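You operate a simulated robot arm through the tools that you are given. There is no shell and no other tool.

You run a simulated two-armed robot. Do the job below in one go: nothing can be reset, and whatever is moved stays where it is left.

## Task
Press 2 portions of powder into the yellow-band cup.
Fine: teal rocker to Open before, back to Closed after; centre the slider with the cup in it; leave the white pump head and the knob alone. Set down upright: what you pick out. Where these are worked on the way, their far stop is far enough and under half their travel is too little: teal rocker.

Only the result counts: the job must be done as asked and must still hold three seconds after the hand-in. Knocking over, shifting, dropping, spilling or breaking anything else fails it.

## Robot
Two 6-joint arms with two-finger parallel grippers on one trunk that stands fixed in place. Base frame: the origin is at the foot of the trunk, x ahead of it, y to its left, z up; the work surface is at about z = 800. Lengths are in mm, angles in degrees, forces in N, time in s.
The left shoulder is at [50, 170, 1313], the right one opposite. Each reaches about 1092 mm from its shoulder. Payload 1.57 kg a hand.
The TCP of each hand is the grasp point between the finger pads, 30 mm short of the fingertips. In the tool frame z runs along the fingers and y along their closing line. Largest opening 80 mm; finger width 17, thickness 12; the body of the gripper, 40 by 82 mm, starts 80 mm behind the TCP.
Orientation is told as [roll, pitch, yaw] about the base's x, y, z axes, in that order, counted from this pose: with the fingers straight down and closing along the base's y, the tool's x points along the base's -x, its y along +y and its z along -z.

## Interface
- The arms move only by the tool play_rows. It takes "left_deltas", "right_deltas" or both (then of equal length, played together; a hand with none holds still); each is a list of rows, each a list of 3 entries, a list of its own where there are three numbers: the turn, a rotation vector about the tool's x, y, z in rad, then the shift along the tool's x, y, z in mm, then the opening in per cent of the stroke, from 0 (shut) to 100 (fully open). In form: [[[ax, ay, az], [tx, ty, tz], jaw], ...]. A call has 1 to 20 rows; each row shifts and turns the commanded pose from where the row before left it, along the tool's axes as they then stand. Each row takes 0.2 s and may step no farther than 50 mm and 8.6 degrees from the row before; otherwise, or with a gripper value out of range, the whole call is refused. A pose out of reach is approached as far as the arm can. The call stops where the force on the tool passes 40 N (or 10 N more than at its start, if that is more) or the arm is blocked; 0.2 s more then pass. Each finger travels about 45 mm/s and halts on what it meets, pressing with about 23 N; the grip force reading is that of the motor and also rises with nothing between the fingers. The clock runs only during rows and for 0.2 s after the last one: add rows that do not move to give the fingers time. It gives the time, the measured TCP pose, the force on the tool (base axes), the opening and the grip force at its end, in the units of the frame above (readings bear some noise), with the torque about the TCP (base axes, N m) and any sound that the robot's microphone picked up.
- Cameras (640 x 400 px; columns grow to the right, rows downward): "scene" is now at [44.1, -17.5, 1876.3]; the picture's right is [-0.18, -0.98, 0.00], its down [-0.74, 0.14, -0.66] and it looks along [0.65, -0.12, -0.75] (base axes); focal length 355 px, centre (320, 200). "left" rides on the left gripper at [72, 7, -122] in its tool frame; the picture's right is [-0.09, 1.00, 0.00], its down [-0.84, -0.08, -0.54] and it looks along [-0.54, -0.05, 0.84] (tool axes); focal length 238 px, centre (320, 200). "right" rides on the right gripper at [72, -7, -122] in its tool frame; the picture's right is [0.09, 1.00, 0.00], its down [-0.84, 0.08, -0.54] and it looks along [-0.54, 0.05, 0.84] (tool axes); focal length 238 px, centre (320, 200). There is no depth. A picture from a camera that has moved, and an enlarged one, comes with that camera's place and axes in the base frame and with its lens. The place of the scene camera against the robot may be out by one fixed shift of up to 18 mm in any direction.
- snapshot(camera): a new picture of that camera. The clock stands still meanwhile.
- slide_trunk(by): slides the trunk up (or, below 0, down) by that many mm; the arms and the scene camera ride with it, the base frame stays. It gives what a move gives, with no picture.
- pan_tilt(pan, tilt): turns the head with the scene camera to pan (to the left, within 86 degrees either way) and tilt (down, from -29 to 69), counted from straight ahead of the robot. It gives what a move gives.
- inspect(camera, box): a new picture of the part [left, top, right, bottom] of that camera's present view, enlarged. The clock stands still meanwhile.
- close_job(): hands the job in; it is judged then, once.

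Nothing tells you positions but the pictures and the camera data. Unless the task says otherwise, let go and move clear before handing in.

The tools are called after ">>>" as name(argument=value, ...) on one line, values as JSON. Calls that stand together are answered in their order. play_rows: Moves the arms, as the interface text tells. Its arguments: {"type":"object","properties":{"left_deltas":{"type":"array"},"right_deltas":{"type":"array"}},"required":[]} The other tools are called the same way: slide_trunk (by) moves the trunk up or down; pan_tilt (pan, tilt) turns the head that bears the scene camera; snapshot (camera) takes a picture; inspect (camera, box) takes an enlarged picture of a part of a camera's view; close_job () hands the job in.

At the start:

```text
clock: 0.0
left_tool_pos: [757.7, -41.8, 1203.1]
left_tcp_rot: [0.0, 0.0, 0.0]
left_wrist_force: [-0.3, 0.6, -0.6]
left_ft_torque: [-0.01, -0.04, 0.01]
left_gripper_width: 80.2
left_grasp_force: 0.0
right_tool_pos: [606.9, -494.7, 1202.7]
right_tcp_rot: [0.0, 0.0, 0.0]
right_wrist_force: [0.6, -0.9, -0.2]
right_ft_torque: [-0.02, -0.01, 0.01]
right_gripper_width: 79.9
right_grasp_force: 0.0
trunk travel left (down, up): [-928.0, 42.0]
head pan, tilt (commanded): [-10.4, 48.8]
```

scene: 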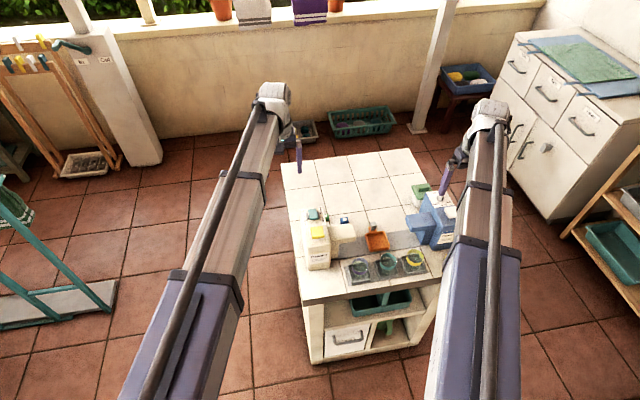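
right: 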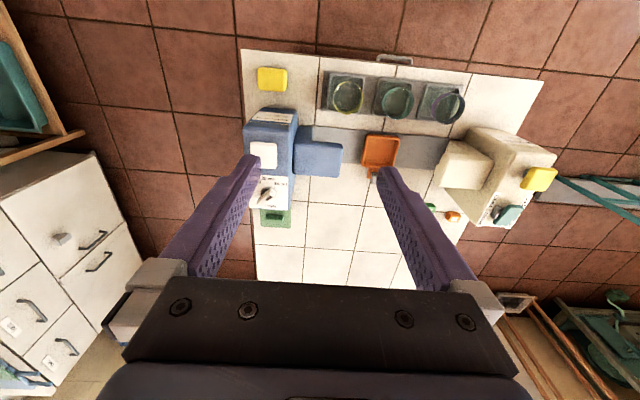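
left: 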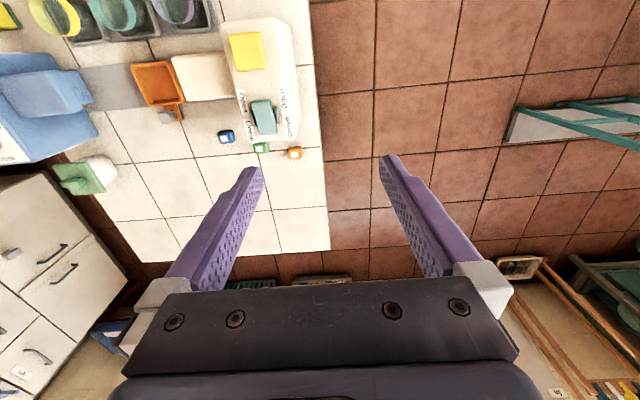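

I see a table with a cream dispenser (teal rocker, yellow button) on the left, a blue one (white pump head, knob, yellow button) on the right, a track with an orange slider between them, and three cups in front. I'll look closer before moving anything.

>>> inspect(camera="scene", box=[280, 170, 480, 300])

>>> inspect(camera="right", box=[230, 50, 570, 260])

>>> inspect(camera="left", box=[0, 0, 330, 200])

```text
3.08 times, centred on (380, 235) of scene
camera zoom: at [44.1, -17.5, 1876.3], right [-0.18, -0.98, 0.0], down [-0.74, 0.14, -0.66], along [0.65, -0.12, -0.75], focal length 1093 px, centre (135, 92)
```

zoom: 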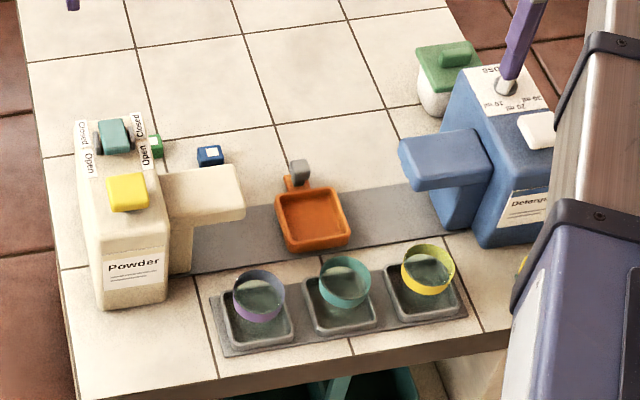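

```text
1.88 times, centred on (400, 155) of right
camera zoom: at [534.3, -501.8, 1325.8], right [-0.09, 1.0, 0.0], down [0.84, 0.08, 0.54], along [0.54, 0.05, -0.84], focal length 449 px, centre (169, 285)
```

zoom: 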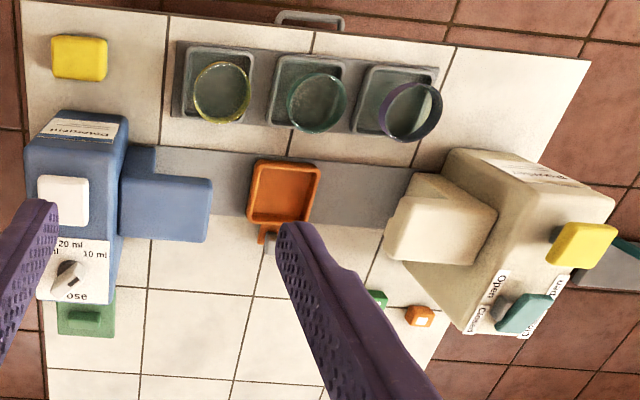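

```text
1.94 times, centred on (165, 100) of left
camera zoom: at [686.1, -35.5, 1325.0], right [0.09, 1.0, 0.0], down [0.84, -0.08, 0.54], along [0.54, -0.05, -0.84], focal length 462 px, centre (621, 394)
```

zoom: 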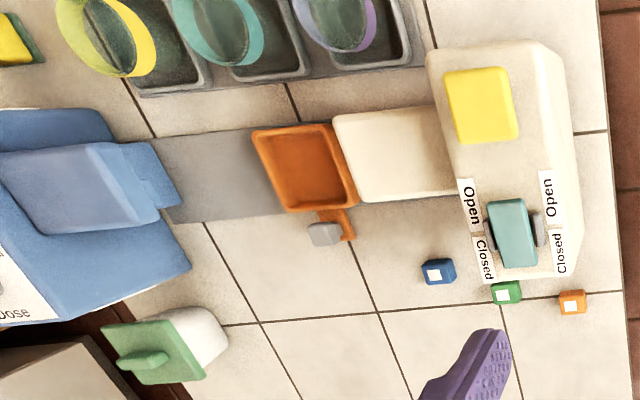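

The powder dispenser stands near (720, -125) with its button at about z 978. The slider is near (718, -352) and the yellow-band cup near (607, -444). I'll bring both wrist cameras closer for exact positions.

>>> play_rows(left_deltas=[[[0, 0, 0], [14.5, -17, 25.75], 100], [[0, 0, 0], [14.5, -17, 25.75], 100], [[0, 0, 0], [14.5, -17, 25.75], 100], [[0, 0, 0], [14.5, -17, 25.75], 100]], right_deltas=[[[0, 0, 0], [1.75, 23.75, 30.5], 100], [[0, 0, 0], [1.75, 23.75, 30.5], 100], [[0, 0, 0], [1.75, 23.75, 30.5], 100], [[0, 0, 0], [1.75, 23.75, 30.5], 100]])

>>> snapshot(camera="left")

>>> snapshot(camera="right")

>>> snapshot(camera="scene")

```text
clock: 1.0
left_tool_pos: [701.4, -109.0, 1201.9]
left_tcp_rot: [0.1, -0.1, 0.0]
left_wrist_force: [-0.2, -0.1, 0.5]
left_ft_torque: [0.01, -0.03, 0.0]
left_gripper_width: 80.0
left_grasp_force: 0.1
left hand out of reach, approached as far as the arm can: row 1, 2, 3, 4
right_tool_pos: [597.9, -399.2, 1203.2]
right_tcp_rot: [0.0, 0.1, 0.0]
right_wrist_force: [0.2, 1.0, -0.2]
right_ft_torque: [-0.02, 0.0, -0.04]
right_gripper_width: 80.1
right_grasp_force: 0.1
right hand out of reach, approached as far as the arm can: row 1, 2, 3, 4
trunk travel left (down, up): [-928.0, 42.0]
head pan, tilt (commanded): [-10.4, 48.8]
```

```text
taken
camera left: at [628.8, -102.9, 1325.2], right [0.09, 1.0, 0.0], down [0.84, -0.08, 0.54], along [0.54, -0.05, -0.84], focal length 238 px, centre (320, 200)
```

left: 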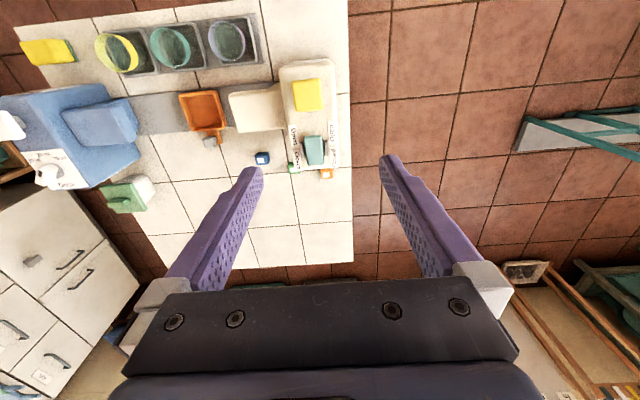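

```text
taken
camera right: at [526.2, -406.9, 1326.1], right [-0.09, 1.0, 0.0], down [0.84, 0.08, 0.54], along [0.54, 0.05, -0.84], focal length 238 px, centre (320, 200)
```

right: 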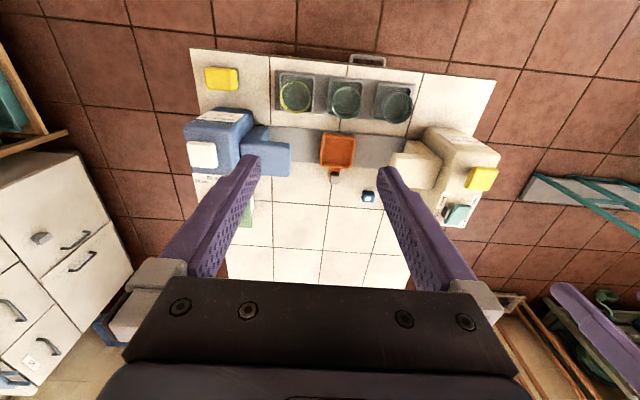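

```text
taken
camera scene: at [43.4, -17.3, 1876.3], right [-0.18, -0.98, 0.0], down [-0.74, 0.14, -0.66], along [0.65, -0.12, -0.75], focal length 355 px, centre (320, 200)
```

scene: 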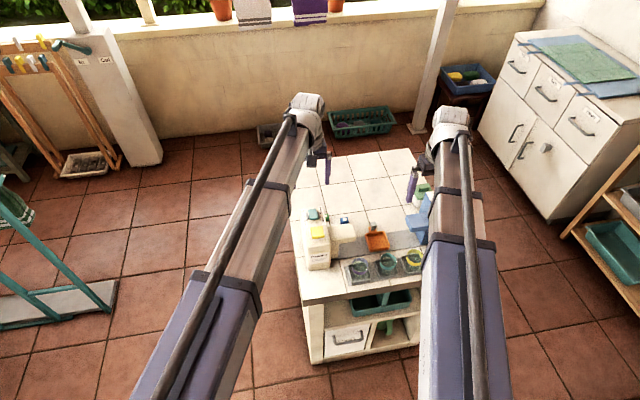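

The arms stop at z≈1203 at this trunk height, so they can't reach the table from here. I'll lower the trunk in a small step and see how the hands follow.

>>> slide_trunk(by=-100)

>>> snapshot(camera="left")

>>> snapshot(camera="right")

>>> snapshot(camera="scene")

```text
clock: 2.3
left_tool_pos: [702.4, -109.8, 1101.8]
left_tcp_rot: [0.0, -0.1, 0.0]
left_wrist_force: [-0.1, 0.4, 0.7]
left_ft_torque: [0.02, 0.01, 0.0]
left_gripper_width: 80.2
left_grasp_force: 0.1
right_tool_pos: [598.9, -399.5, 1103.2]
right_tcp_rot: [-0.1, 0.1, 0.0]
right_wrist_force: [-0.3, -0.2, 0.4]
right_ft_torque: [0.02, -0.01, 0.01]
right_gripper_width: 79.9
right_grasp_force: 0.1
trunk travel left (down, up): [-828.0, 142.0]
head pan, tilt (commanded): [-10.4, 48.8]
```

```text
taken
camera left: at [629.4, -103.0, 1225.1], right [0.09, 1.0, 0.0], down [0.84, -0.08, 0.54], along [0.54, -0.05, -0.84], focal length 238 px, centre (320, 200)
```

left: 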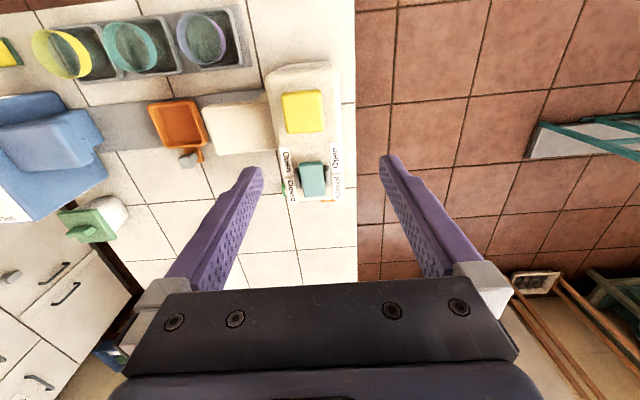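

```text
taken
camera right: at [526.7, -407.5, 1226.0], right [-0.09, 1.0, 0.0], down [0.84, 0.08, 0.54], along [0.54, 0.05, -0.84], focal length 238 px, centre (320, 200)
```

right: 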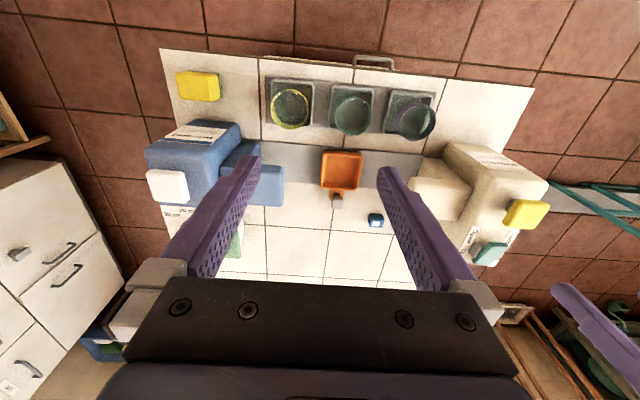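

```text
taken
camera scene: at [43.9, -17.4, 1776.4], right [-0.18, -0.98, 0.0], down [-0.74, 0.14, -0.66], along [0.65, -0.12, -0.75], focal length 355 px, centre (320, 200)
```

scene: 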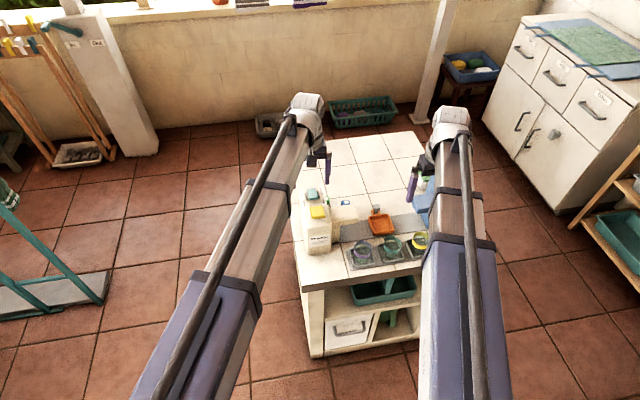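

The hands ride with the trunk. I'll test a small downward move to find the actual vertical limit.

>>> play_rows(right_deltas=[[[0, 0, 0], [0, 0, -30], 100], [[0, 0, 0], [0, 0, 0], 100]])

>>> play_rows(right_deltas=[[[0, 0, 0], [0, 0, 30], 100], [[0, 0, 0], [0, 0, 20], 100]])

```text
clock: 2.9
left_tool_pos: [702.2, -109.9, 1101.9]
left_tcp_rot: [0.0, 0.1, 0.0]
left_wrist_force: [0.3, 0.5, -0.2]
left_ft_torque: [0.0, 0.0, 0.0]
left_gripper_width: 80.1
left_grasp_force: 0.1
right_tool_pos: [598.7, -400.9, 1102.5]
right_tcp_rot: [-0.1, 0.0, -0.1]
right_wrist_force: [0.2, 0.0, 0.2]
right_ft_torque: [0.0, -0.02, -0.02]
right_gripper_width: 80.3
right_grasp_force: 0.1
right hand out of reach, approached as far as the arm can: row 1
trunk travel left (down, up): [-828.0, 142.0]
head pan, tilt (commanded): [-10.4, 48.8]
```

```text
clock: 3.5
left_tool_pos: [702.5, -109.7, 1102.6]
left_tcp_rot: [0.1, 0.1, 0.0]
left_wrist_force: [-0.5, -0.2, 0.2]
left_ft_torque: [0.01, 0.01, 0.01]
left_gripper_width: 80.0
left_grasp_force: 0.0
right_tool_pos: [599.0, -399.4, 1101.5]
right_tcp_rot: [-0.1, -0.1, 0.0]
right_wrist_force: [0.0, -0.9, -0.5]
right_ft_torque: [0.0, -0.02, 0.0]
right_gripper_width: 79.9
right_grasp_force: 0.1
right hand out of reach, approached as far as the arm can: row 1, 2
trunk travel left (down, up): [-828.0, 142.0]
head pan, tilt (commanded): [-10.4, 48.8]
```

Both directions were reported as out of reach, possibly because the commanded pose had drifted below the limit. I'll raise the right hand further to tell the two apart.

>>> play_rows(right_deltas=[[[0, 0, 0], [0, 0, -40], 100], [[0, 0, 0], [0, 0, -40], 100], [[0, 0, 0], [0, 0, -40], 100], [[0, 0, 0], [0, 0, -40], 100]])

```text
clock: 4.5
left_tool_pos: [703.2, -111.0, 1103.2]
left_tcp_rot: [0.1, 0.1, 0.0]
left_wrist_force: [-0.1, -0.4, 0.4]
left_ft_torque: [0.0, 0.02, 0.02]
left_gripper_width: 80.0
left_grasp_force: 0.0
right_tool_pos: [597.9, -399.9, 1103.1]
right_tcp_rot: [0.0, 0.0, 0.0]
right_wrist_force: [-0.1, 0.5, 0.3]
right_ft_torque: [-0.02, -0.02, 0.0]
right_gripper_width: 79.7
right_grasp_force: 0.1
right hand out of reach, approached as far as the arm can: row 1, 2, 3, 4
trunk travel left (down, up): [-828.0, 142.0]
head pan, tilt (commanded): [-10.4, 48.8]
```

Fingers-down height appears locked to the trunk, as if the arms were SCARA-like or telescoping. I'll look closely at the arm structure and the gear.

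>>> inspect(camera="scene", box=[240, 80, 520, 280])

>>> inspect(camera="left", box=[0, 0, 360, 220])

>>> inspect(camera="right", box=[140, 40, 560, 280])

```text
2.00 times, centred on (380, 180) of scene
camera zoom: at [44.1, -17.5, 1776.3], right [-0.18, -0.98, 0.0], down [-0.74, 0.14, -0.66], along [0.65, -0.12, -0.75], focal length 711 px, centre (200, 240)
```

zoom: 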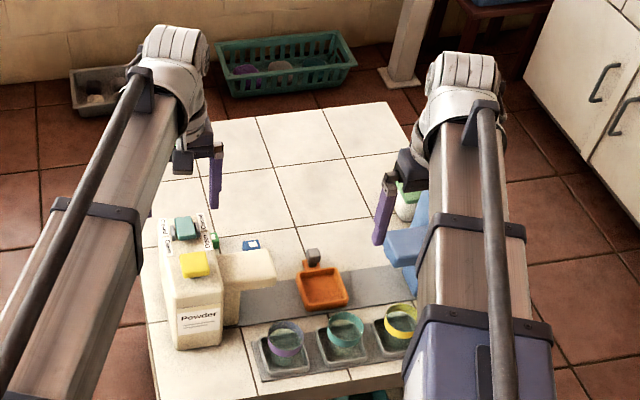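

```text
1.78 times, centred on (180, 110) of left
camera zoom: at [629.5, -103.1, 1225.0], right [0.09, 1.0, 0.0], down [0.84, -0.08, 0.54], along [0.54, -0.05, -0.84], focal length 424 px, centre (569, 360)
```

zoom: 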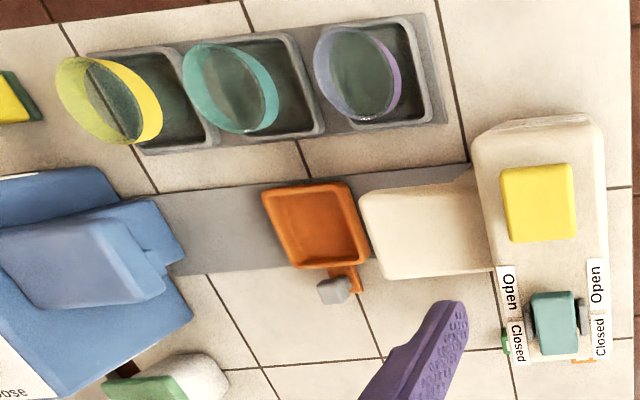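

```text
1.52 times, centred on (350, 160) of right
camera zoom: at [526.8, -407.5, 1225.8], right [-0.09, 1.0, 0.0], down [0.84, 0.08, 0.54], along [0.54, 0.05, -0.84], focal length 363 px, centre (274, 261)
```

zoom: 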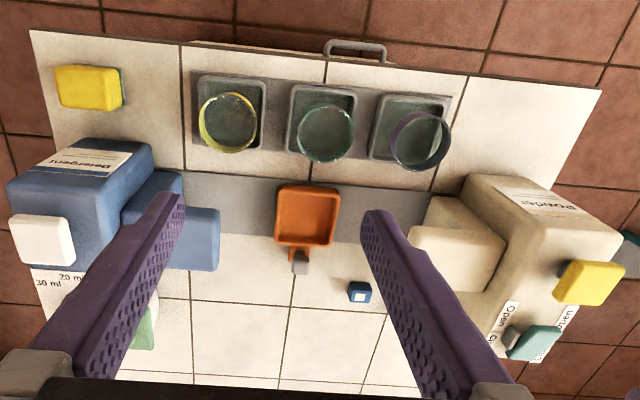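

The arms are telescoping beams with a wrist at the end. I'll test a small tilt of the right hand in free space to learn how wrist tilts behave.

>>> play_rows(right_deltas=[[[0, 0.14, 0], [0, 0, 0], 100], [[0, 0, 0], [0, 0, 0], 100]])

>>> play_rows(right_deltas=[[[0, 0.14, 0], [0, 0, 0], 100], [[0, 0.14, 0], [0, 0, 0], 100], [[0, 0, 0], [0, 0, 0], 100]])

```text
clock: 5.1
left_tool_pos: [702.2, -110.4, 1102.8]
left_tcp_rot: [0.1, -0.2, 0.0]
left_wrist_force: [1.1, -0.2, 0.9]
left_ft_torque: [-0.01, -0.02, 0.04]
left_gripper_width: 79.9
left_grasp_force: 0.1
right_tool_pos: [598.1, -398.7, 1104.4]
right_tcp_rot: [0.0, 8.1, -0.1]
right_wrist_force: [-0.1, 0.1, 1.2]
right_ft_torque: [0.01, 0.01, -0.01]
right_gripper_width: 79.8
right_grasp_force: 0.0
trunk travel left (down, up): [-828.0, 142.0]
head pan, tilt (commanded): [-10.4, 48.8]
```

```text
clock: 5.9
left_tool_pos: [703.2, -109.7, 1103.4]
left_tcp_rot: [0.0, -0.2, 0.1]
left_wrist_force: [0.6, -0.9, 0.0]
left_ft_torque: [0.03, -0.03, 0.0]
left_gripper_width: 80.0
left_grasp_force: 0.1
right_tool_pos: [599.5, -398.9, 1122.4]
right_tcp_rot: [0.1, 24.2, 0.0]
right_wrist_force: [-0.2, -0.7, 0.3]
right_ft_torque: [0.0, 0.0, 0.0]
right_gripper_width: 80.0
right_grasp_force: 0.1
right hand out of reach, approached as far as the arm can: row 1, 2
trunk travel left (down, up): [-828.0, 142.0]
head pan, tilt (commanded): [-10.4, 48.8]
```

A tilt keeps x and y and lifts the grasp point, so the wrist sits about 215 mm above it. I'll undo the tilt, then zoom in on the rocker, button, spout, tray and cups.

>>> play_rows(right_deltas=[[[0, -0.14, 0], [0, 0, 0], 100], [[0, -0.14, 0], [0, 0, 0], 100], [[0, -0.14, 0], [0, 0, 0], 100], [[0, 0, 0], [0, 0, 0], 100]])

>>> inspect(camera="left", box=[250, 50, 370, 220])

>>> inspect(camera="left", box=[60, 80, 290, 220])

>>> inspect(camera="right", box=[250, 60, 450, 220])

>>> inspect(camera="right", box=[390, 120, 570, 280])

```text
clock: 6.9
left_tool_pos: [701.8, -110.5, 1102.1]
left_tcp_rot: [0.0, 0.0, 0.0]
left_wrist_force: [0.0, 0.4, -0.5]
left_ft_torque: [0.02, -0.02, -0.02]
left_gripper_width: 80.1
left_grasp_force: 0.2
right_tool_pos: [601.1, -399.6, 1103.6]
right_tcp_rot: [0.1, -0.2, 0.1]
right_wrist_force: [-0.3, -0.2, -0.3]
right_ft_torque: [0.04, 0.02, 0.01]
right_gripper_width: 80.0
right_grasp_force: 0.1
right hand out of reach, approached as far as the arm can: row 1, 2
trunk travel left (down, up): [-828.0, 142.0]
head pan, tilt (commanded): [-10.4, 48.8]
```

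```text
2.35 times, centred on (310, 135) of left
camera zoom: at [630.0, -103.1, 1224.7], right [0.09, 1.0, 0.0], down [0.84, -0.08, 0.54], along [0.54, -0.05, -0.84], focal length 561 px, centre (344, 353)
```

zoom: 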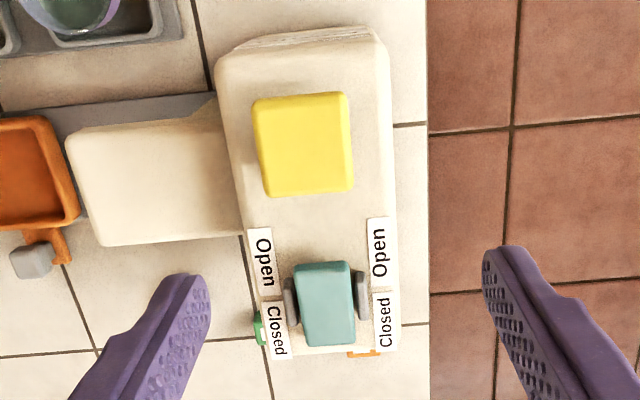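

```text
2.78 times, centred on (175, 150) of left
camera zoom: at [630.0, -103.1, 1224.7], right [0.09, 1.0, 0.0], down [0.84, -0.08, 0.54], along [0.54, -0.05, -0.84], focal length 663 px, centre (724, 339)
```

zoom: 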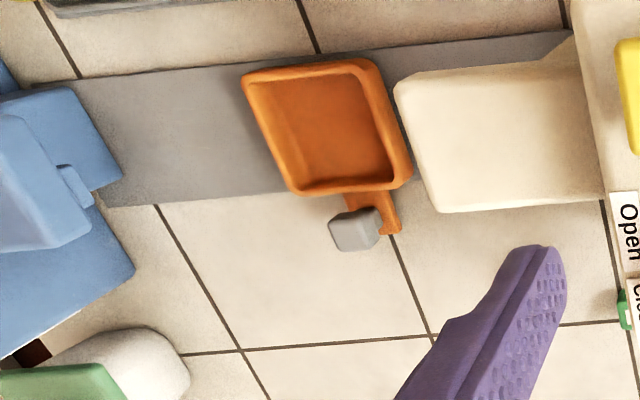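

```text
2.50 times, centred on (350, 140) of right
camera zoom: at [528.8, -406.6, 1225.5], right [-0.09, 1.0, 0.0], down [0.84, 0.08, 0.54], along [0.54, 0.05, -0.84], focal length 596 px, centre (245, 350)
```

zoom: 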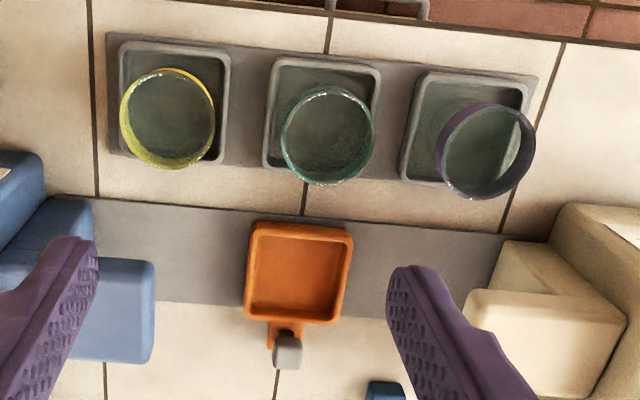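

```text
2.50 times, centred on (480, 200) of right
camera zoom: at [528.8, -406.6, 1225.5], right [-0.09, 1.0, 0.0], down [0.84, 0.08, 0.54], along [0.54, 0.05, -0.84], focal length 596 px, centre (-80, 200)
```

zoom: 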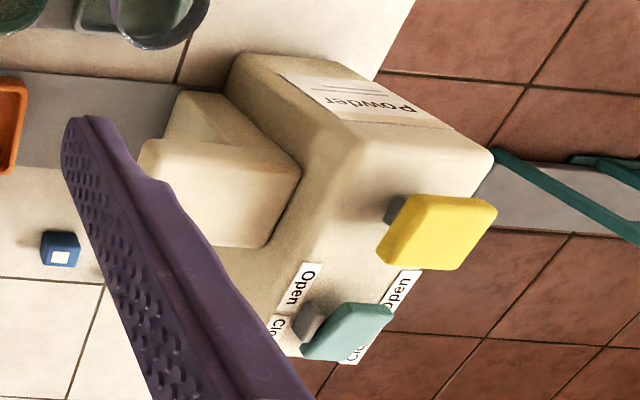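

The yellow button stands on a stem above the dispenser body, and the rocker pivots on side pins between the Open and Closed labels. I'll swing the left camera round for a side view of the rocker tilt, button stem and spout.

>>> play_rows(left_deltas=[[[0, 0, 0], [0, 45, 0], 100], [[0, 0, 0], [0, 45, 0], 100], [[0, 0, 0], [0, 45, 0], 100], [[0, 0, 0], [0, 45, 0], 100], [[0, 0, 0.1428], [0, 0, 0], 100], [[0, 0, 0.1428], [0, 0, 0], 100], [[0, 0, 0.1428], [0, 0, 0], 100], [[0, 0, 0.1428], [0, 0, 0], 100], [[0, 0, 0.1428], [0, 0, 0], 100], [[0, 0, 0.1428], [0, 0, 0], 100], [[0, 0, 0.1428], [0, 0, 0], 100], [[0, 0, 0.1428], [0, 0, 0], 100], [[0, 0, 0.1428], [0, 0, 0], 100], [[0, 0, 0.1428], [0, 0, 0], 100], [[0, 0, 0.1428], [0, 0, 0], 100], [[0, -0.14, 0], [0, 0, 0], 100], [[0, -0.14, 0], [0, 0, 0], 100], [[0, -0.14, 0], [0, 0, 0], 100], [[0, -0.14, 0], [0, 0, 0], 100]])

>>> snapshot(camera="left")

```text
clock: 10.9
left_tool_pos: [702.3, 69.4, 1136.7]
left_tcp_rot: [0.2, -32.2, -90.1]
left_wrist_force: [-0.4, 0.1, 0.1]
left_ft_torque: [-0.01, 0.0, 0.04]
left_gripper_width: 79.8
left_grasp_force: 0.0
left hand out of reach, approached as far as the arm can: row 17, 18, 19
right_tool_pos: [599.2, -399.2, 1103.8]
right_tcp_rot: [0.0, 0.0, 0.0]
right_wrist_force: [0.5, -0.2, 0.3]
right_ft_torque: [-0.01, -0.02, 0.0]
right_gripper_width: 80.2
right_grasp_force: 0.0
trunk travel left (down, up): [-828.0, 142.0]
head pan, tilt (commanded): [-10.4, 48.8]
```

```text
taken
camera left: at [708.5, 195.8, 1201.8], right [1.0, -0.08, 0.05], down [-0.08, -0.42, 0.9], along [-0.05, -0.9, -0.42], focal length 238 px, centre (320, 200)
```

left: 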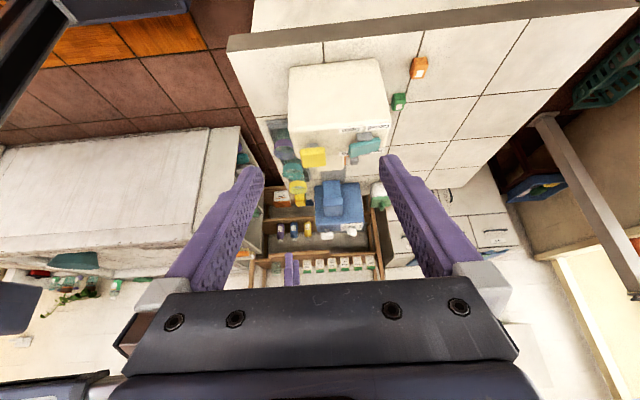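

Now there is a (picture-inverted) side view of the powder dispenser. I'll zoom in on it.

>>> inspect(camera="left", box=[270, 110, 410, 200])

>>> inspect(camera="left", box=[230, 30, 450, 250])

```text
4.44 times, centred on (340, 155) of left
camera zoom: at [708.5, 195.8, 1201.8], right [1.0, -0.08, 0.05], down [-0.08, -0.42, 0.9], along [-0.05, -0.9, -0.42], focal length 1059 px, centre (231, 400)
```

zoom: 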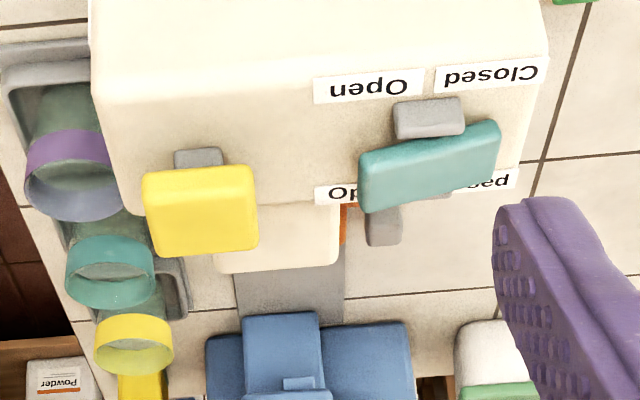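

```text
1.82 times, centred on (340, 140) of left
camera zoom: at [708.5, 195.8, 1201.8], right [1.0, -0.08, 0.05], down [-0.08, -0.42, 0.9], along [-0.05, -0.9, -0.42], focal length 433 px, centre (284, 309)
```

zoom: 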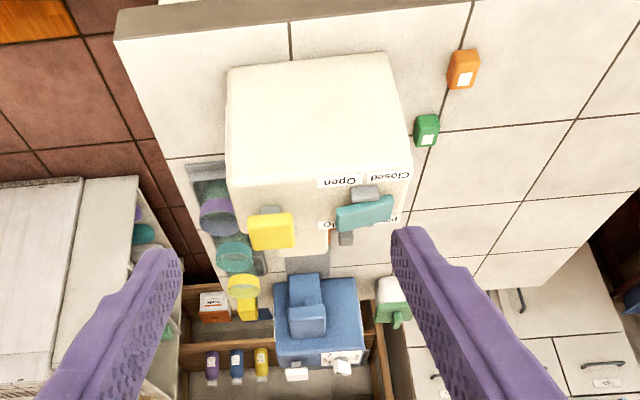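

The side view shows the Closed end down and the Open (front) end up, so pressing the front end opens it. I'll take closer scene-camera views of the spout, rail and cups.

>>> inspect(camera="scene", box=[290, 160, 430, 280])

>>> inspect(camera="scene", box=[300, 180, 370, 230])

>>> inspect(camera="left", box=[270, 140, 390, 220])

```text
3.33 times, centred on (360, 220) of scene
camera zoom: at [44.0, -17.1, 1776.3], right [-0.18, -0.98, 0.0], down [-0.74, 0.14, -0.66], along [0.65, -0.12, -0.75], focal length 1184 px, centre (187, 133)
```

zoom: 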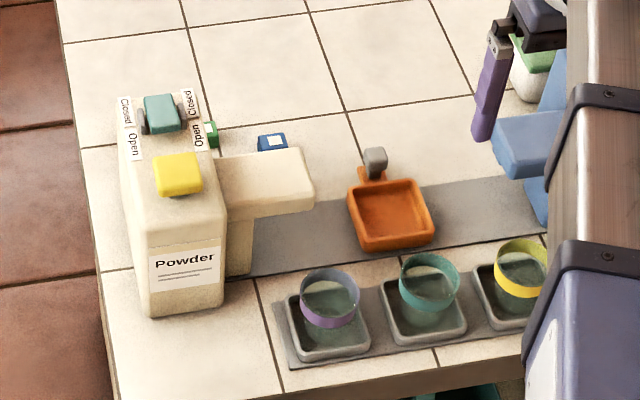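

```text
8.00 times, centred on (335, 205) of scene
camera zoom: at [44.0, -17.1, 1776.3], right [-0.18, -0.98, 0.0], down [-0.74, 0.14, -0.66], along [0.65, -0.12, -0.75], focal length 2842 px, centre (200, 160)
```

zoom: 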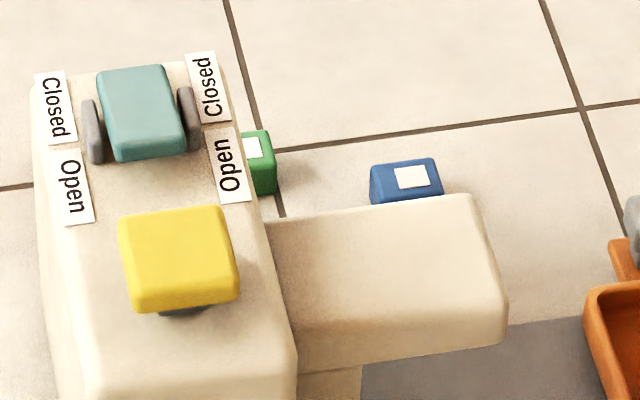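

```text
5.00 times, centred on (330, 180) of left
camera zoom: at [708.5, 195.8, 1201.8], right [1.0, -0.08, 0.05], down [-0.08, -0.42, 0.9], along [-0.05, -0.9, -0.42], focal length 1192 px, centre (270, 300)
```

zoom: 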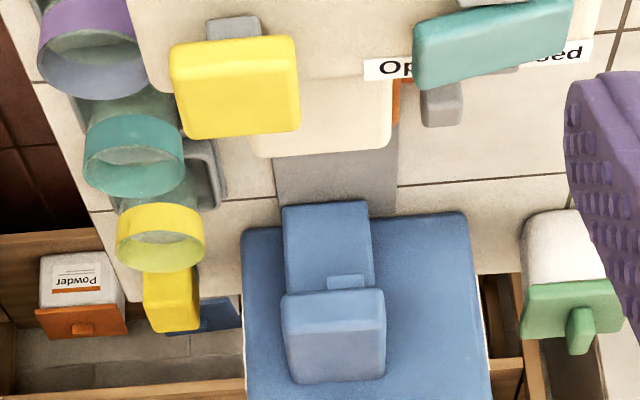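

The front of the rocker sits at about (741, -125, 971) and the button top at (682, -125, 980). The spout spans x 681–740 with its tip at y −253, and the tray now sits mid-rail at y≈−350. I'll straighten the left hand, close it and bring it over the Open end of the rocker.

>>> play_rows(left_deltas=[[[0, 0.14, 0], [0, 0, 0], 0], [[0, 0.14, 0], [0, 0, 0], 0], [[0, 0.14, 0], [0, 0, 0], 0], [[0, 0.14, 0], [0, 0, 0], 0], [[0, 0, -0.1428], [0, 0, 0], 0], [[0, 0, -0.1428], [0, 0, 0], 0], [[0, 0, -0.1428], [0, 0, 0], 0], [[0, 0, -0.1428], [0, 0, 0], 0], [[0, 0, -0.1428], [0, 0, 0], 0], [[0, 0, -0.1428], [0, 0, 0], 0], [[0, 0, -0.1428], [0, 0, 0], 0], [[0, 0, -0.1428], [0, 0, 0], 0], [[0, 0, -0.1428], [0, 0, 0], 0], [[0, 0, -0.1428], [0, 0, 0], 0], [[0, 0, -0.1428], [0, 0, 0], 0], [[0, 0, 0], [-8.2, -38.8, 0], 0], [[0, 0, 0], [-8.2, -38.8, 0], 0], [[0, 0, 0], [-8.2, -38.8, 0], 0], [[0, 0, 0], [-8.2, -38.8, 0], 0], [[0, 0, 0], [-8.2, -38.8, 0], 0]])

>>> snapshot(camera="left")

>>> inspect(camera="right", box=[390, 120, 570, 280])

```text
clock: 15.1
left_tool_pos: [741.8, -122.8, 1102.5]
left_tcp_rot: [-0.1, 0.0, 0.0]
left_wrist_force: [0.1, -0.2, -0.2]
left_ft_torque: [0.0, 0.01, -0.02]
left_gripper_width: 0.1
left_grasp_force: 20.9
left hand out of reach, approached as far as the arm can: row 1, 2, 3
right_tool_pos: [599.0, -399.3, 1102.4]
right_tcp_rot: [0.0, -0.1, 0.0]
right_wrist_force: [0.0, 0.8, 0.0]
right_ft_torque: [0.0, 0.02, -0.03]
right_gripper_width: 79.8
right_grasp_force: 0.0
trunk travel left (down, up): [-828.0, 142.0]
head pan, tilt (commanded): [-10.4, 48.8]
```

```text
taken
camera left: at [670.0, -116.1, 1224.8], right [0.09, 1.0, 0.0], down [0.84, -0.08, 0.54], along [0.54, -0.05, -0.84], focal length 238 px, centre (320, 200)
```

left: 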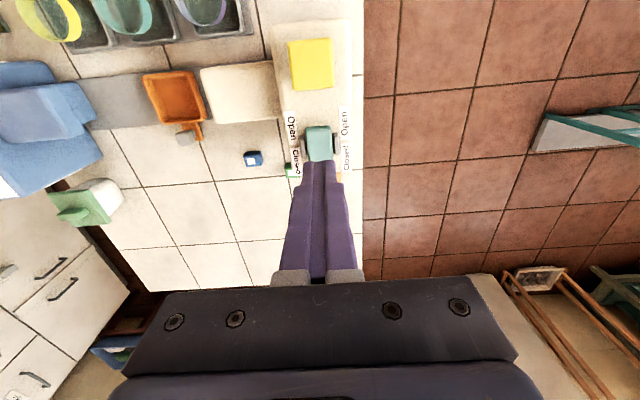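

```text
2.50 times, centred on (480, 200) of right
camera zoom: at [528.5, -407.1, 1225.6], right [-0.09, 1.0, 0.0], down [0.84, 0.08, 0.54], along [0.54, 0.05, -0.84], focal length 596 px, centre (-80, 200)
```

zoom: 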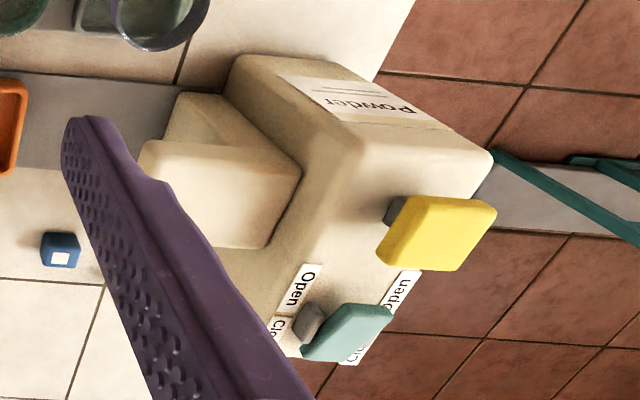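

The fingertips are about 100 mm above the Open end of the rocker. I'll lower the trunk until they are just above it and check the alignment.

>>> slide_trunk(by=-85)

>>> inspect(camera="left", box=[240, 60, 400, 220])

>>> inspect(camera="right", box=[440, 150, 640, 300])

```text
clock: 16.3
left_tool_pos: [742.3, -121.5, 1017.9]
left_tcp_rot: [0.0, 0.1, 0.0]
left_wrist_force: [0.6, 1.1, -0.8]
left_ft_torque: [0.02, 0.01, 0.0]
left_gripper_width: 0.3
left_grasp_force: 21.4
right_tool_pos: [600.3, -399.2, 1018.7]
right_tcp_rot: [0.0, 0.0, 0.0]
right_wrist_force: [-0.4, -0.4, 0.4]
right_ft_torque: [-0.04, -0.01, 0.0]
right_gripper_width: 79.9
right_grasp_force: 0.2
trunk travel left (down, up): [-743.0, 227.0]
head pan, tilt (commanded): [-10.4, 48.8]
```

```text
2.50 times, centred on (320, 140) of left
camera zoom: at [669.5, -115.3, 1140.1], right [0.09, 1.0, 0.0], down [0.84, -0.08, 0.54], along [0.54, -0.05, -0.84], focal length 596 px, centre (320, 350)
```

zoom: 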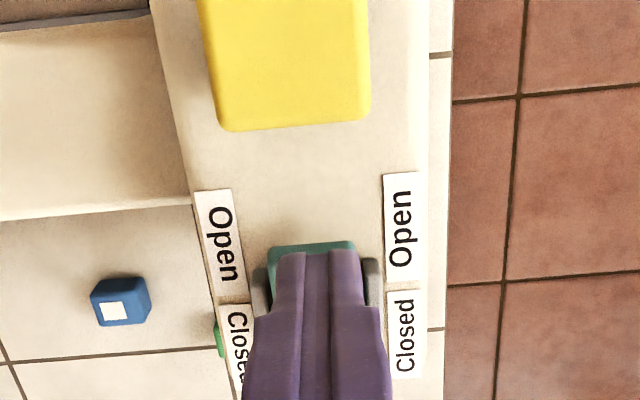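

```text
2.67 times, centred on (540, 225) of right
camera zoom: at [528.2, -406.6, 1140.9], right [-0.09, 1.0, 0.0], down [0.84, 0.08, 0.54], along [0.54, 0.05, -0.84], focal length 636 px, centre (-267, 133)
```

zoom: 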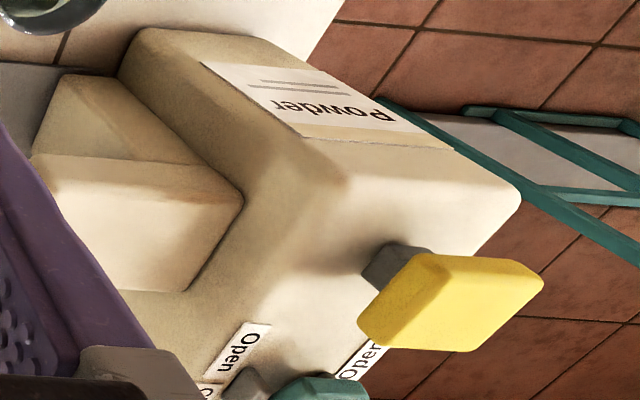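

Alignment is good: the closed fingertips overlap the front end of the rocker. I'll press it down in small trunk steps and watch the force.

>>> slide_trunk(by=-16)

>>> slide_trunk(by=-5)

>>> inspect(camera="left", box=[240, 60, 400, 220])

```text
clock: 17.0
left_tool_pos: [743.5, -122.5, 1002.0]
left_tcp_rot: [0.0, -0.1, 0.1]
left_wrist_force: [0.7, -1.0, 0.9]
left_ft_torque: [0.01, -0.01, 0.01]
left_gripper_width: 0.0
left_grasp_force: 21.6
right_tool_pos: [600.7, -399.9, 1002.0]
right_tcp_rot: [0.0, -0.1, 0.0]
right_wrist_force: [-1.3, -0.4, -0.2]
right_ft_torque: [0.01, 0.01, 0.01]
right_gripper_width: 79.9
right_grasp_force: 0.1
trunk travel left (down, up): [-727.0, 243.0]
head pan, tilt (commanded): [-10.4, 48.8]
```

```text
clock: 17.5
left_tool_pos: [742.5, -123.0, 996.3]
left_tcp_rot: [-0.1, -0.1, 0.0]
left_wrist_force: [0.3, -0.7, 0.2]
left_ft_torque: [0.01, 0.0, -0.02]
left_gripper_width: 0.0
left_grasp_force: 21.4
right_tool_pos: [599.0, -398.7, 997.0]
right_tcp_rot: [0.0, 0.0, 0.0]
right_wrist_force: [0.1, 0.2, -0.2]
right_ft_torque: [-0.02, -0.01, 0.01]
right_gripper_width: 80.1
right_grasp_force: 0.0
trunk travel left (down, up): [-722.0, 248.0]
head pan, tilt (commanded): [-10.4, 48.8]
```

```text
2.50 times, centred on (320, 140) of left
camera zoom: at [669.6, -115.2, 1119.0], right [0.09, 1.0, 0.0], down [0.84, -0.08, 0.54], along [0.54, -0.05, -0.84], focal length 596 px, centre (320, 350)
```

zoom: 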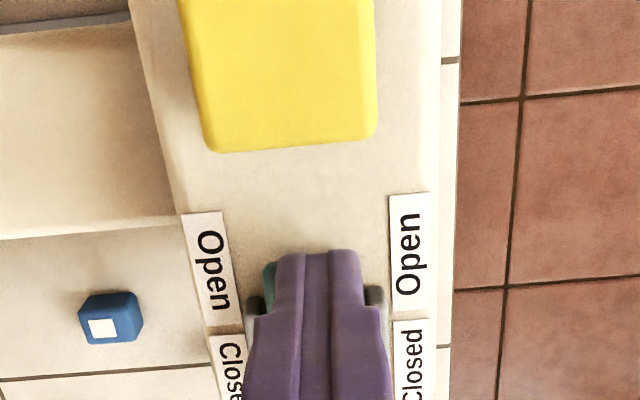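

No force yet with the tip at about 966. I'll continue in small steps.

>>> slide_trunk(by=-4)

>>> slide_trunk(by=-3)

>>> inspect(camera="left", box=[240, 60, 400, 220])

>>> inspect(camera="scene", box=[290, 140, 390, 210])

```text
clock: 18.0
left_tool_pos: [741.3, -122.2, 995.0]
left_tcp_rot: [0.0, -0.2, -0.1]
left_wrist_force: [3.9, -0.9, 32.8]
left_ft_torque: [-0.05, -0.43, 0.0]
left_gripper_width: 0.1
left_grasp_force: 20.9
right_tool_pos: [598.3, -399.6, 994.1]
right_tcp_rot: [0.1, -0.1, 0.0]
right_wrist_force: [0.2, 1.0, 0.2]
right_ft_torque: [0.0, -0.05, 0.0]
right_gripper_width: 79.8
right_grasp_force: 0.1
trunk travel left (down, up): [-718.0, 252.0]
head pan, tilt (commanded): [-10.4, 48.8]
```

```text
clock: 18.4
left_tool_pos: [741.8, -121.6, 995.1]
left_tcp_rot: [-0.2, -0.3, 0.0]
left_wrist_force: [-0.4, 0.2, 34.7]
left_ft_torque: [-0.02, -0.29, 0.08]
left_gripper_width: 0.0
left_grasp_force: 21.2
right_tool_pos: [598.1, -399.0, 994.6]
right_tcp_rot: [0.1, 0.0, 0.0]
right_wrist_force: [-0.6, -0.6, -0.9]
right_ft_torque: [0.03, 0.0, -0.03]
right_gripper_width: 79.9
right_grasp_force: 0.0
trunk travel left (down, up): [-718.0, 252.0]
head pan, tilt (commanded): [-10.4, 48.8]
stopped: the force on the tool passed its limit at 51 N (the readings are from after the stop); the commanded pose is now the measured one
```

```text
2.50 times, centred on (320, 140) of left
camera zoom: at [667.7, -115.0, 1116.7], right [0.09, 1.0, 0.0], down [0.83, -0.08, 0.55], along [0.54, -0.05, -0.84], focal length 596 px, centre (320, 350)
```

zoom: 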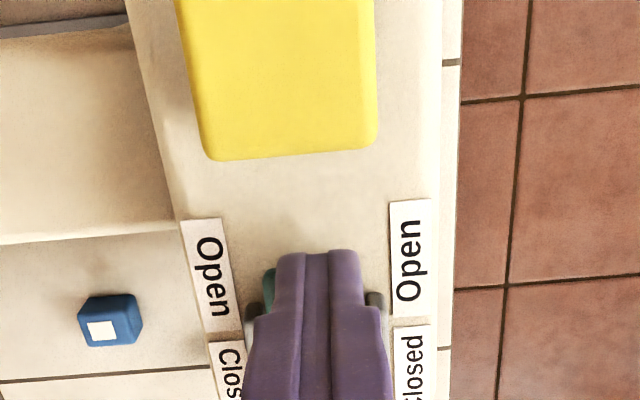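

```text
5.71 times, centred on (340, 175) of scene
camera zoom: at [40.3, -17.0, 1666.7], right [-0.18, -0.98, 0.0], down [-0.74, 0.14, -0.66], along [0.65, -0.12, -0.75], focal length 2030 px, centre (206, 343)
```

zoom: 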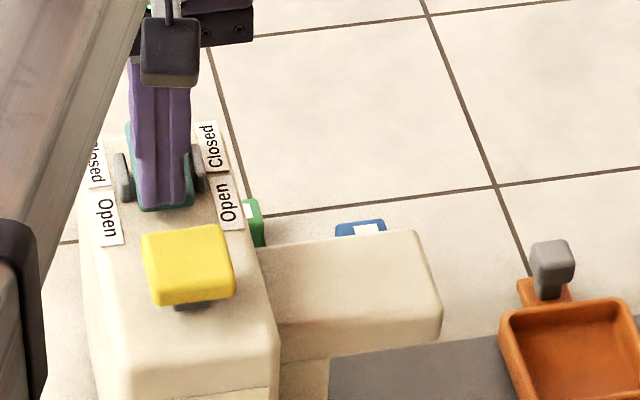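

The force jumped to 33 N at tip z≈965, and the slide also stops on force. I'll lift off and look at the rocker's state.

>>> slide_trunk(by=30)

>>> play_rows(left_deltas=[[[0, 0, 0], [0, 45, 0], 0], [[0, 0, 0], [0, 45, 0], 0], [[0, 0, 0], [0, 0, 0], 0]])

>>> inspect(camera="left", box=[140, 60, 300, 220])

>>> inspect(camera="scene", box=[290, 140, 390, 210])

```text
clock: 19.1
left_tool_pos: [744.4, -121.9, 1021.2]
left_tcp_rot: [0.1, -0.1, 0.0]
left_wrist_force: [0.3, 0.1, 0.0]
left_ft_torque: [0.01, 0.0, 0.04]
left_gripper_width: 0.0
left_grasp_force: 21.5
right_tool_pos: [600.2, -399.5, 1022.6]
right_tcp_rot: [0.1, 0.0, 0.0]
right_wrist_force: [0.2, -0.9, 0.3]
right_ft_torque: [0.0, 0.0, 0.01]
right_gripper_width: 79.9
right_grasp_force: 0.0
trunk travel left (down, up): [-748.0, 222.0]
head pan, tilt (commanded): [-10.4, 48.8]
```

```text
clock: 19.9
left_tool_pos: [743.3, -31.5, 1023.4]
left_tcp_rot: [-0.1, -0.1, 0.0]
left_wrist_force: [-0.4, -0.1, -0.3]
left_ft_torque: [0.03, 0.02, -0.02]
left_gripper_width: 0.3
left_grasp_force: 21.3
right_tool_pos: [600.7, -400.0, 1022.1]
right_tcp_rot: [0.0, 0.0, -0.1]
right_wrist_force: [0.8, -0.2, 0.2]
right_ft_torque: [0.01, -0.02, 0.02]
right_gripper_width: 79.9
right_grasp_force: 0.0
trunk travel left (down, up): [-748.0, 222.0]
head pan, tilt (commanded): [-10.4, 48.8]
```

```text
2.50 times, centred on (220, 140) of left
camera zoom: at [670.4, -25.6, 1144.7], right [0.09, 1.0, 0.0], down [0.84, -0.08, 0.54], along [0.54, -0.05, -0.84], focal length 596 px, centre (570, 350)
```

zoom: 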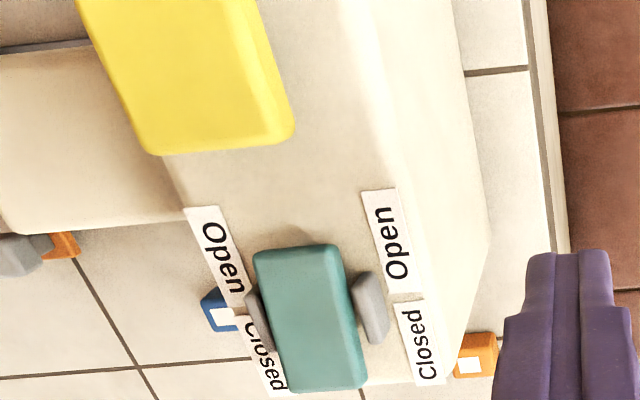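

```text
5.71 times, centred on (340, 175) of scene
camera zoom: at [44.2, -17.8, 1696.3], right [-0.18, -0.98, 0.0], down [-0.74, 0.14, -0.66], along [0.65, -0.12, -0.75], focal length 2030 px, centre (206, 343)
```

zoom: 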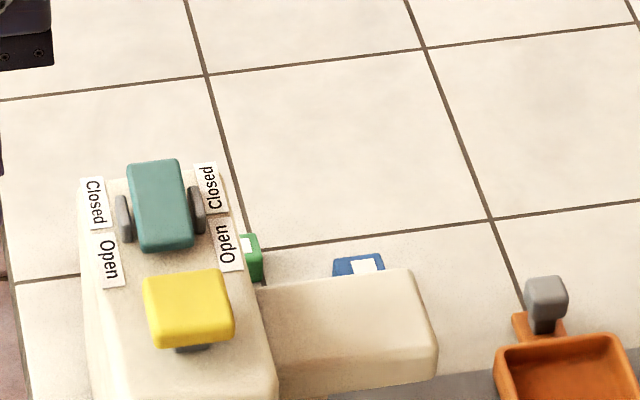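

The rocker now tilts forward toward Open. I'll take the same side view again to see whether it reached the stop.

>>> play_rows(left_deltas=[[[0, 0, 0], [13.7, 33.7, 0], 100], [[0, 0, 0], [13.7, 33.7, 0], 100], [[0, 0, 0], [13.7, 33.7, 0], 100], [[0, 0, 0.1428], [0, 0, 0], 100], [[0, 0, 0.1428], [0, 0, 0], 100], [[0, 0, 0.1428], [0, 0, 0], 100], [[0, 0, 0.1428], [0, 0, 0], 100], [[0, 0, 0.1428], [0, 0, 0], 100], [[0, 0, 0.1428], [0, 0, 0], 100], [[0, 0, 0.1428], [0, 0, 0], 100], [[0, 0, 0.1428], [0, 0, 0], 100], [[0, 0, 0.1428], [0, 0, 0], 100], [[0, 0, 0.1428], [0, 0, 0], 100], [[0, 0, 0.1428], [0, 0, 0], 100], [[0, -0.14, 0], [0, 0, 0], 100], [[0, -0.14, 0], [0, 0, 0], 100], [[0, -0.14, 0], [0, 0, 0], 100], [[0, -0.14, 0], [0, 0, 0], 100]])

>>> inspect(camera="left", box=[250, 130, 410, 240])

```text
clock: 23.7
left_tool_pos: [703.6, 68.5, 1056.8]
left_tcp_rot: [0.3, -32.2, -90.1]
left_wrist_force: [0.9, -0.3, 0.1]
left_ft_torque: [0.01, 0.01, -0.05]
left_gripper_width: 79.9
left_grasp_force: 0.1
left hand out of reach, approached as far as the arm can: row 16, 17, 18
right_tool_pos: [600.4, -399.0, 1021.9]
right_tcp_rot: [0.0, 0.1, 0.0]
right_wrist_force: [-0.3, 0.6, -0.6]
right_ft_torque: [0.0, 0.0, -0.01]
right_gripper_width: 79.9
right_grasp_force: 0.0
trunk travel left (down, up): [-748.0, 222.0]
head pan, tilt (commanded): [-10.4, 48.8]
```

```text
3.64 times, centred on (330, 185) of left
camera zoom: at [708.1, 194.8, 1121.8], right [1.0, -0.08, 0.05], down [-0.08, -0.42, 0.9], along [-0.05, -0.9, -0.42], focal length 867 px, centre (284, 254)
```

zoom: 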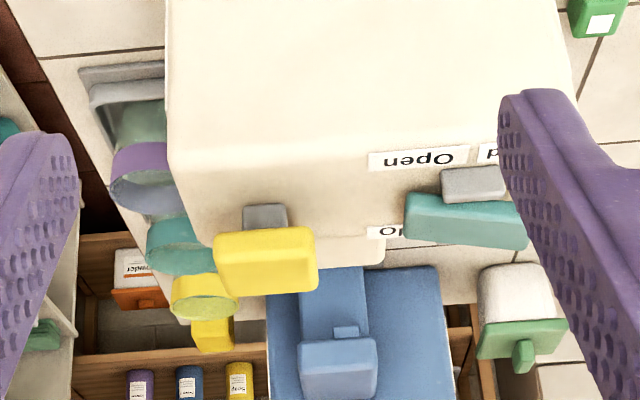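

The rocker has gone from about −17° to +10°, hard against its Open stop. Next I'll refine the yellow cup's position with the right camera.

>>> inspect(camera="right", box=[220, 20, 440, 160])

>>> inspect(camera="scene", box=[330, 190, 450, 270])

```text
2.86 times, centred on (330, 90) of right
camera zoom: at [528.2, -406.5, 1145.9], right [-0.09, 1.0, 0.0], down [0.84, 0.08, 0.54], along [0.54, 0.05, -0.84], focal length 681 px, centre (291, 514)
```

zoom: 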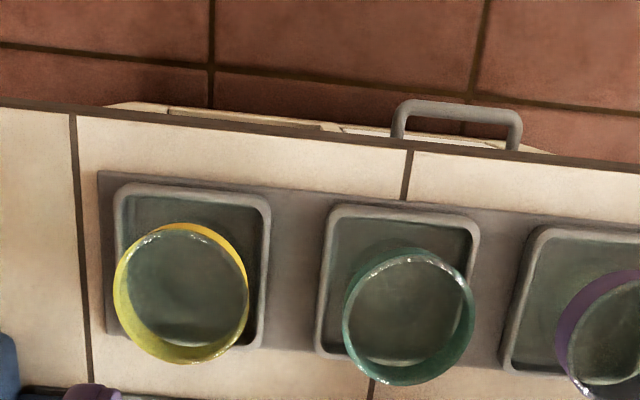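

```text
5.00 times, centred on (390, 230) of scene
camera zoom: at [44.0, -17.2, 1696.3], right [-0.18, -0.98, 0.0], down [-0.74, 0.14, -0.66], along [0.65, -0.12, -0.75], focal length 1776 px, centre (-30, 50)
```

zoom: 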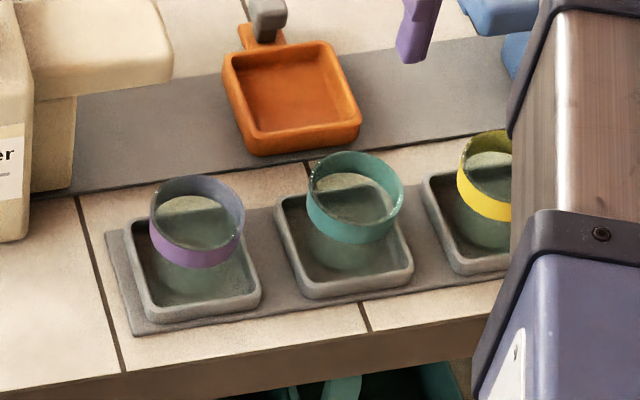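

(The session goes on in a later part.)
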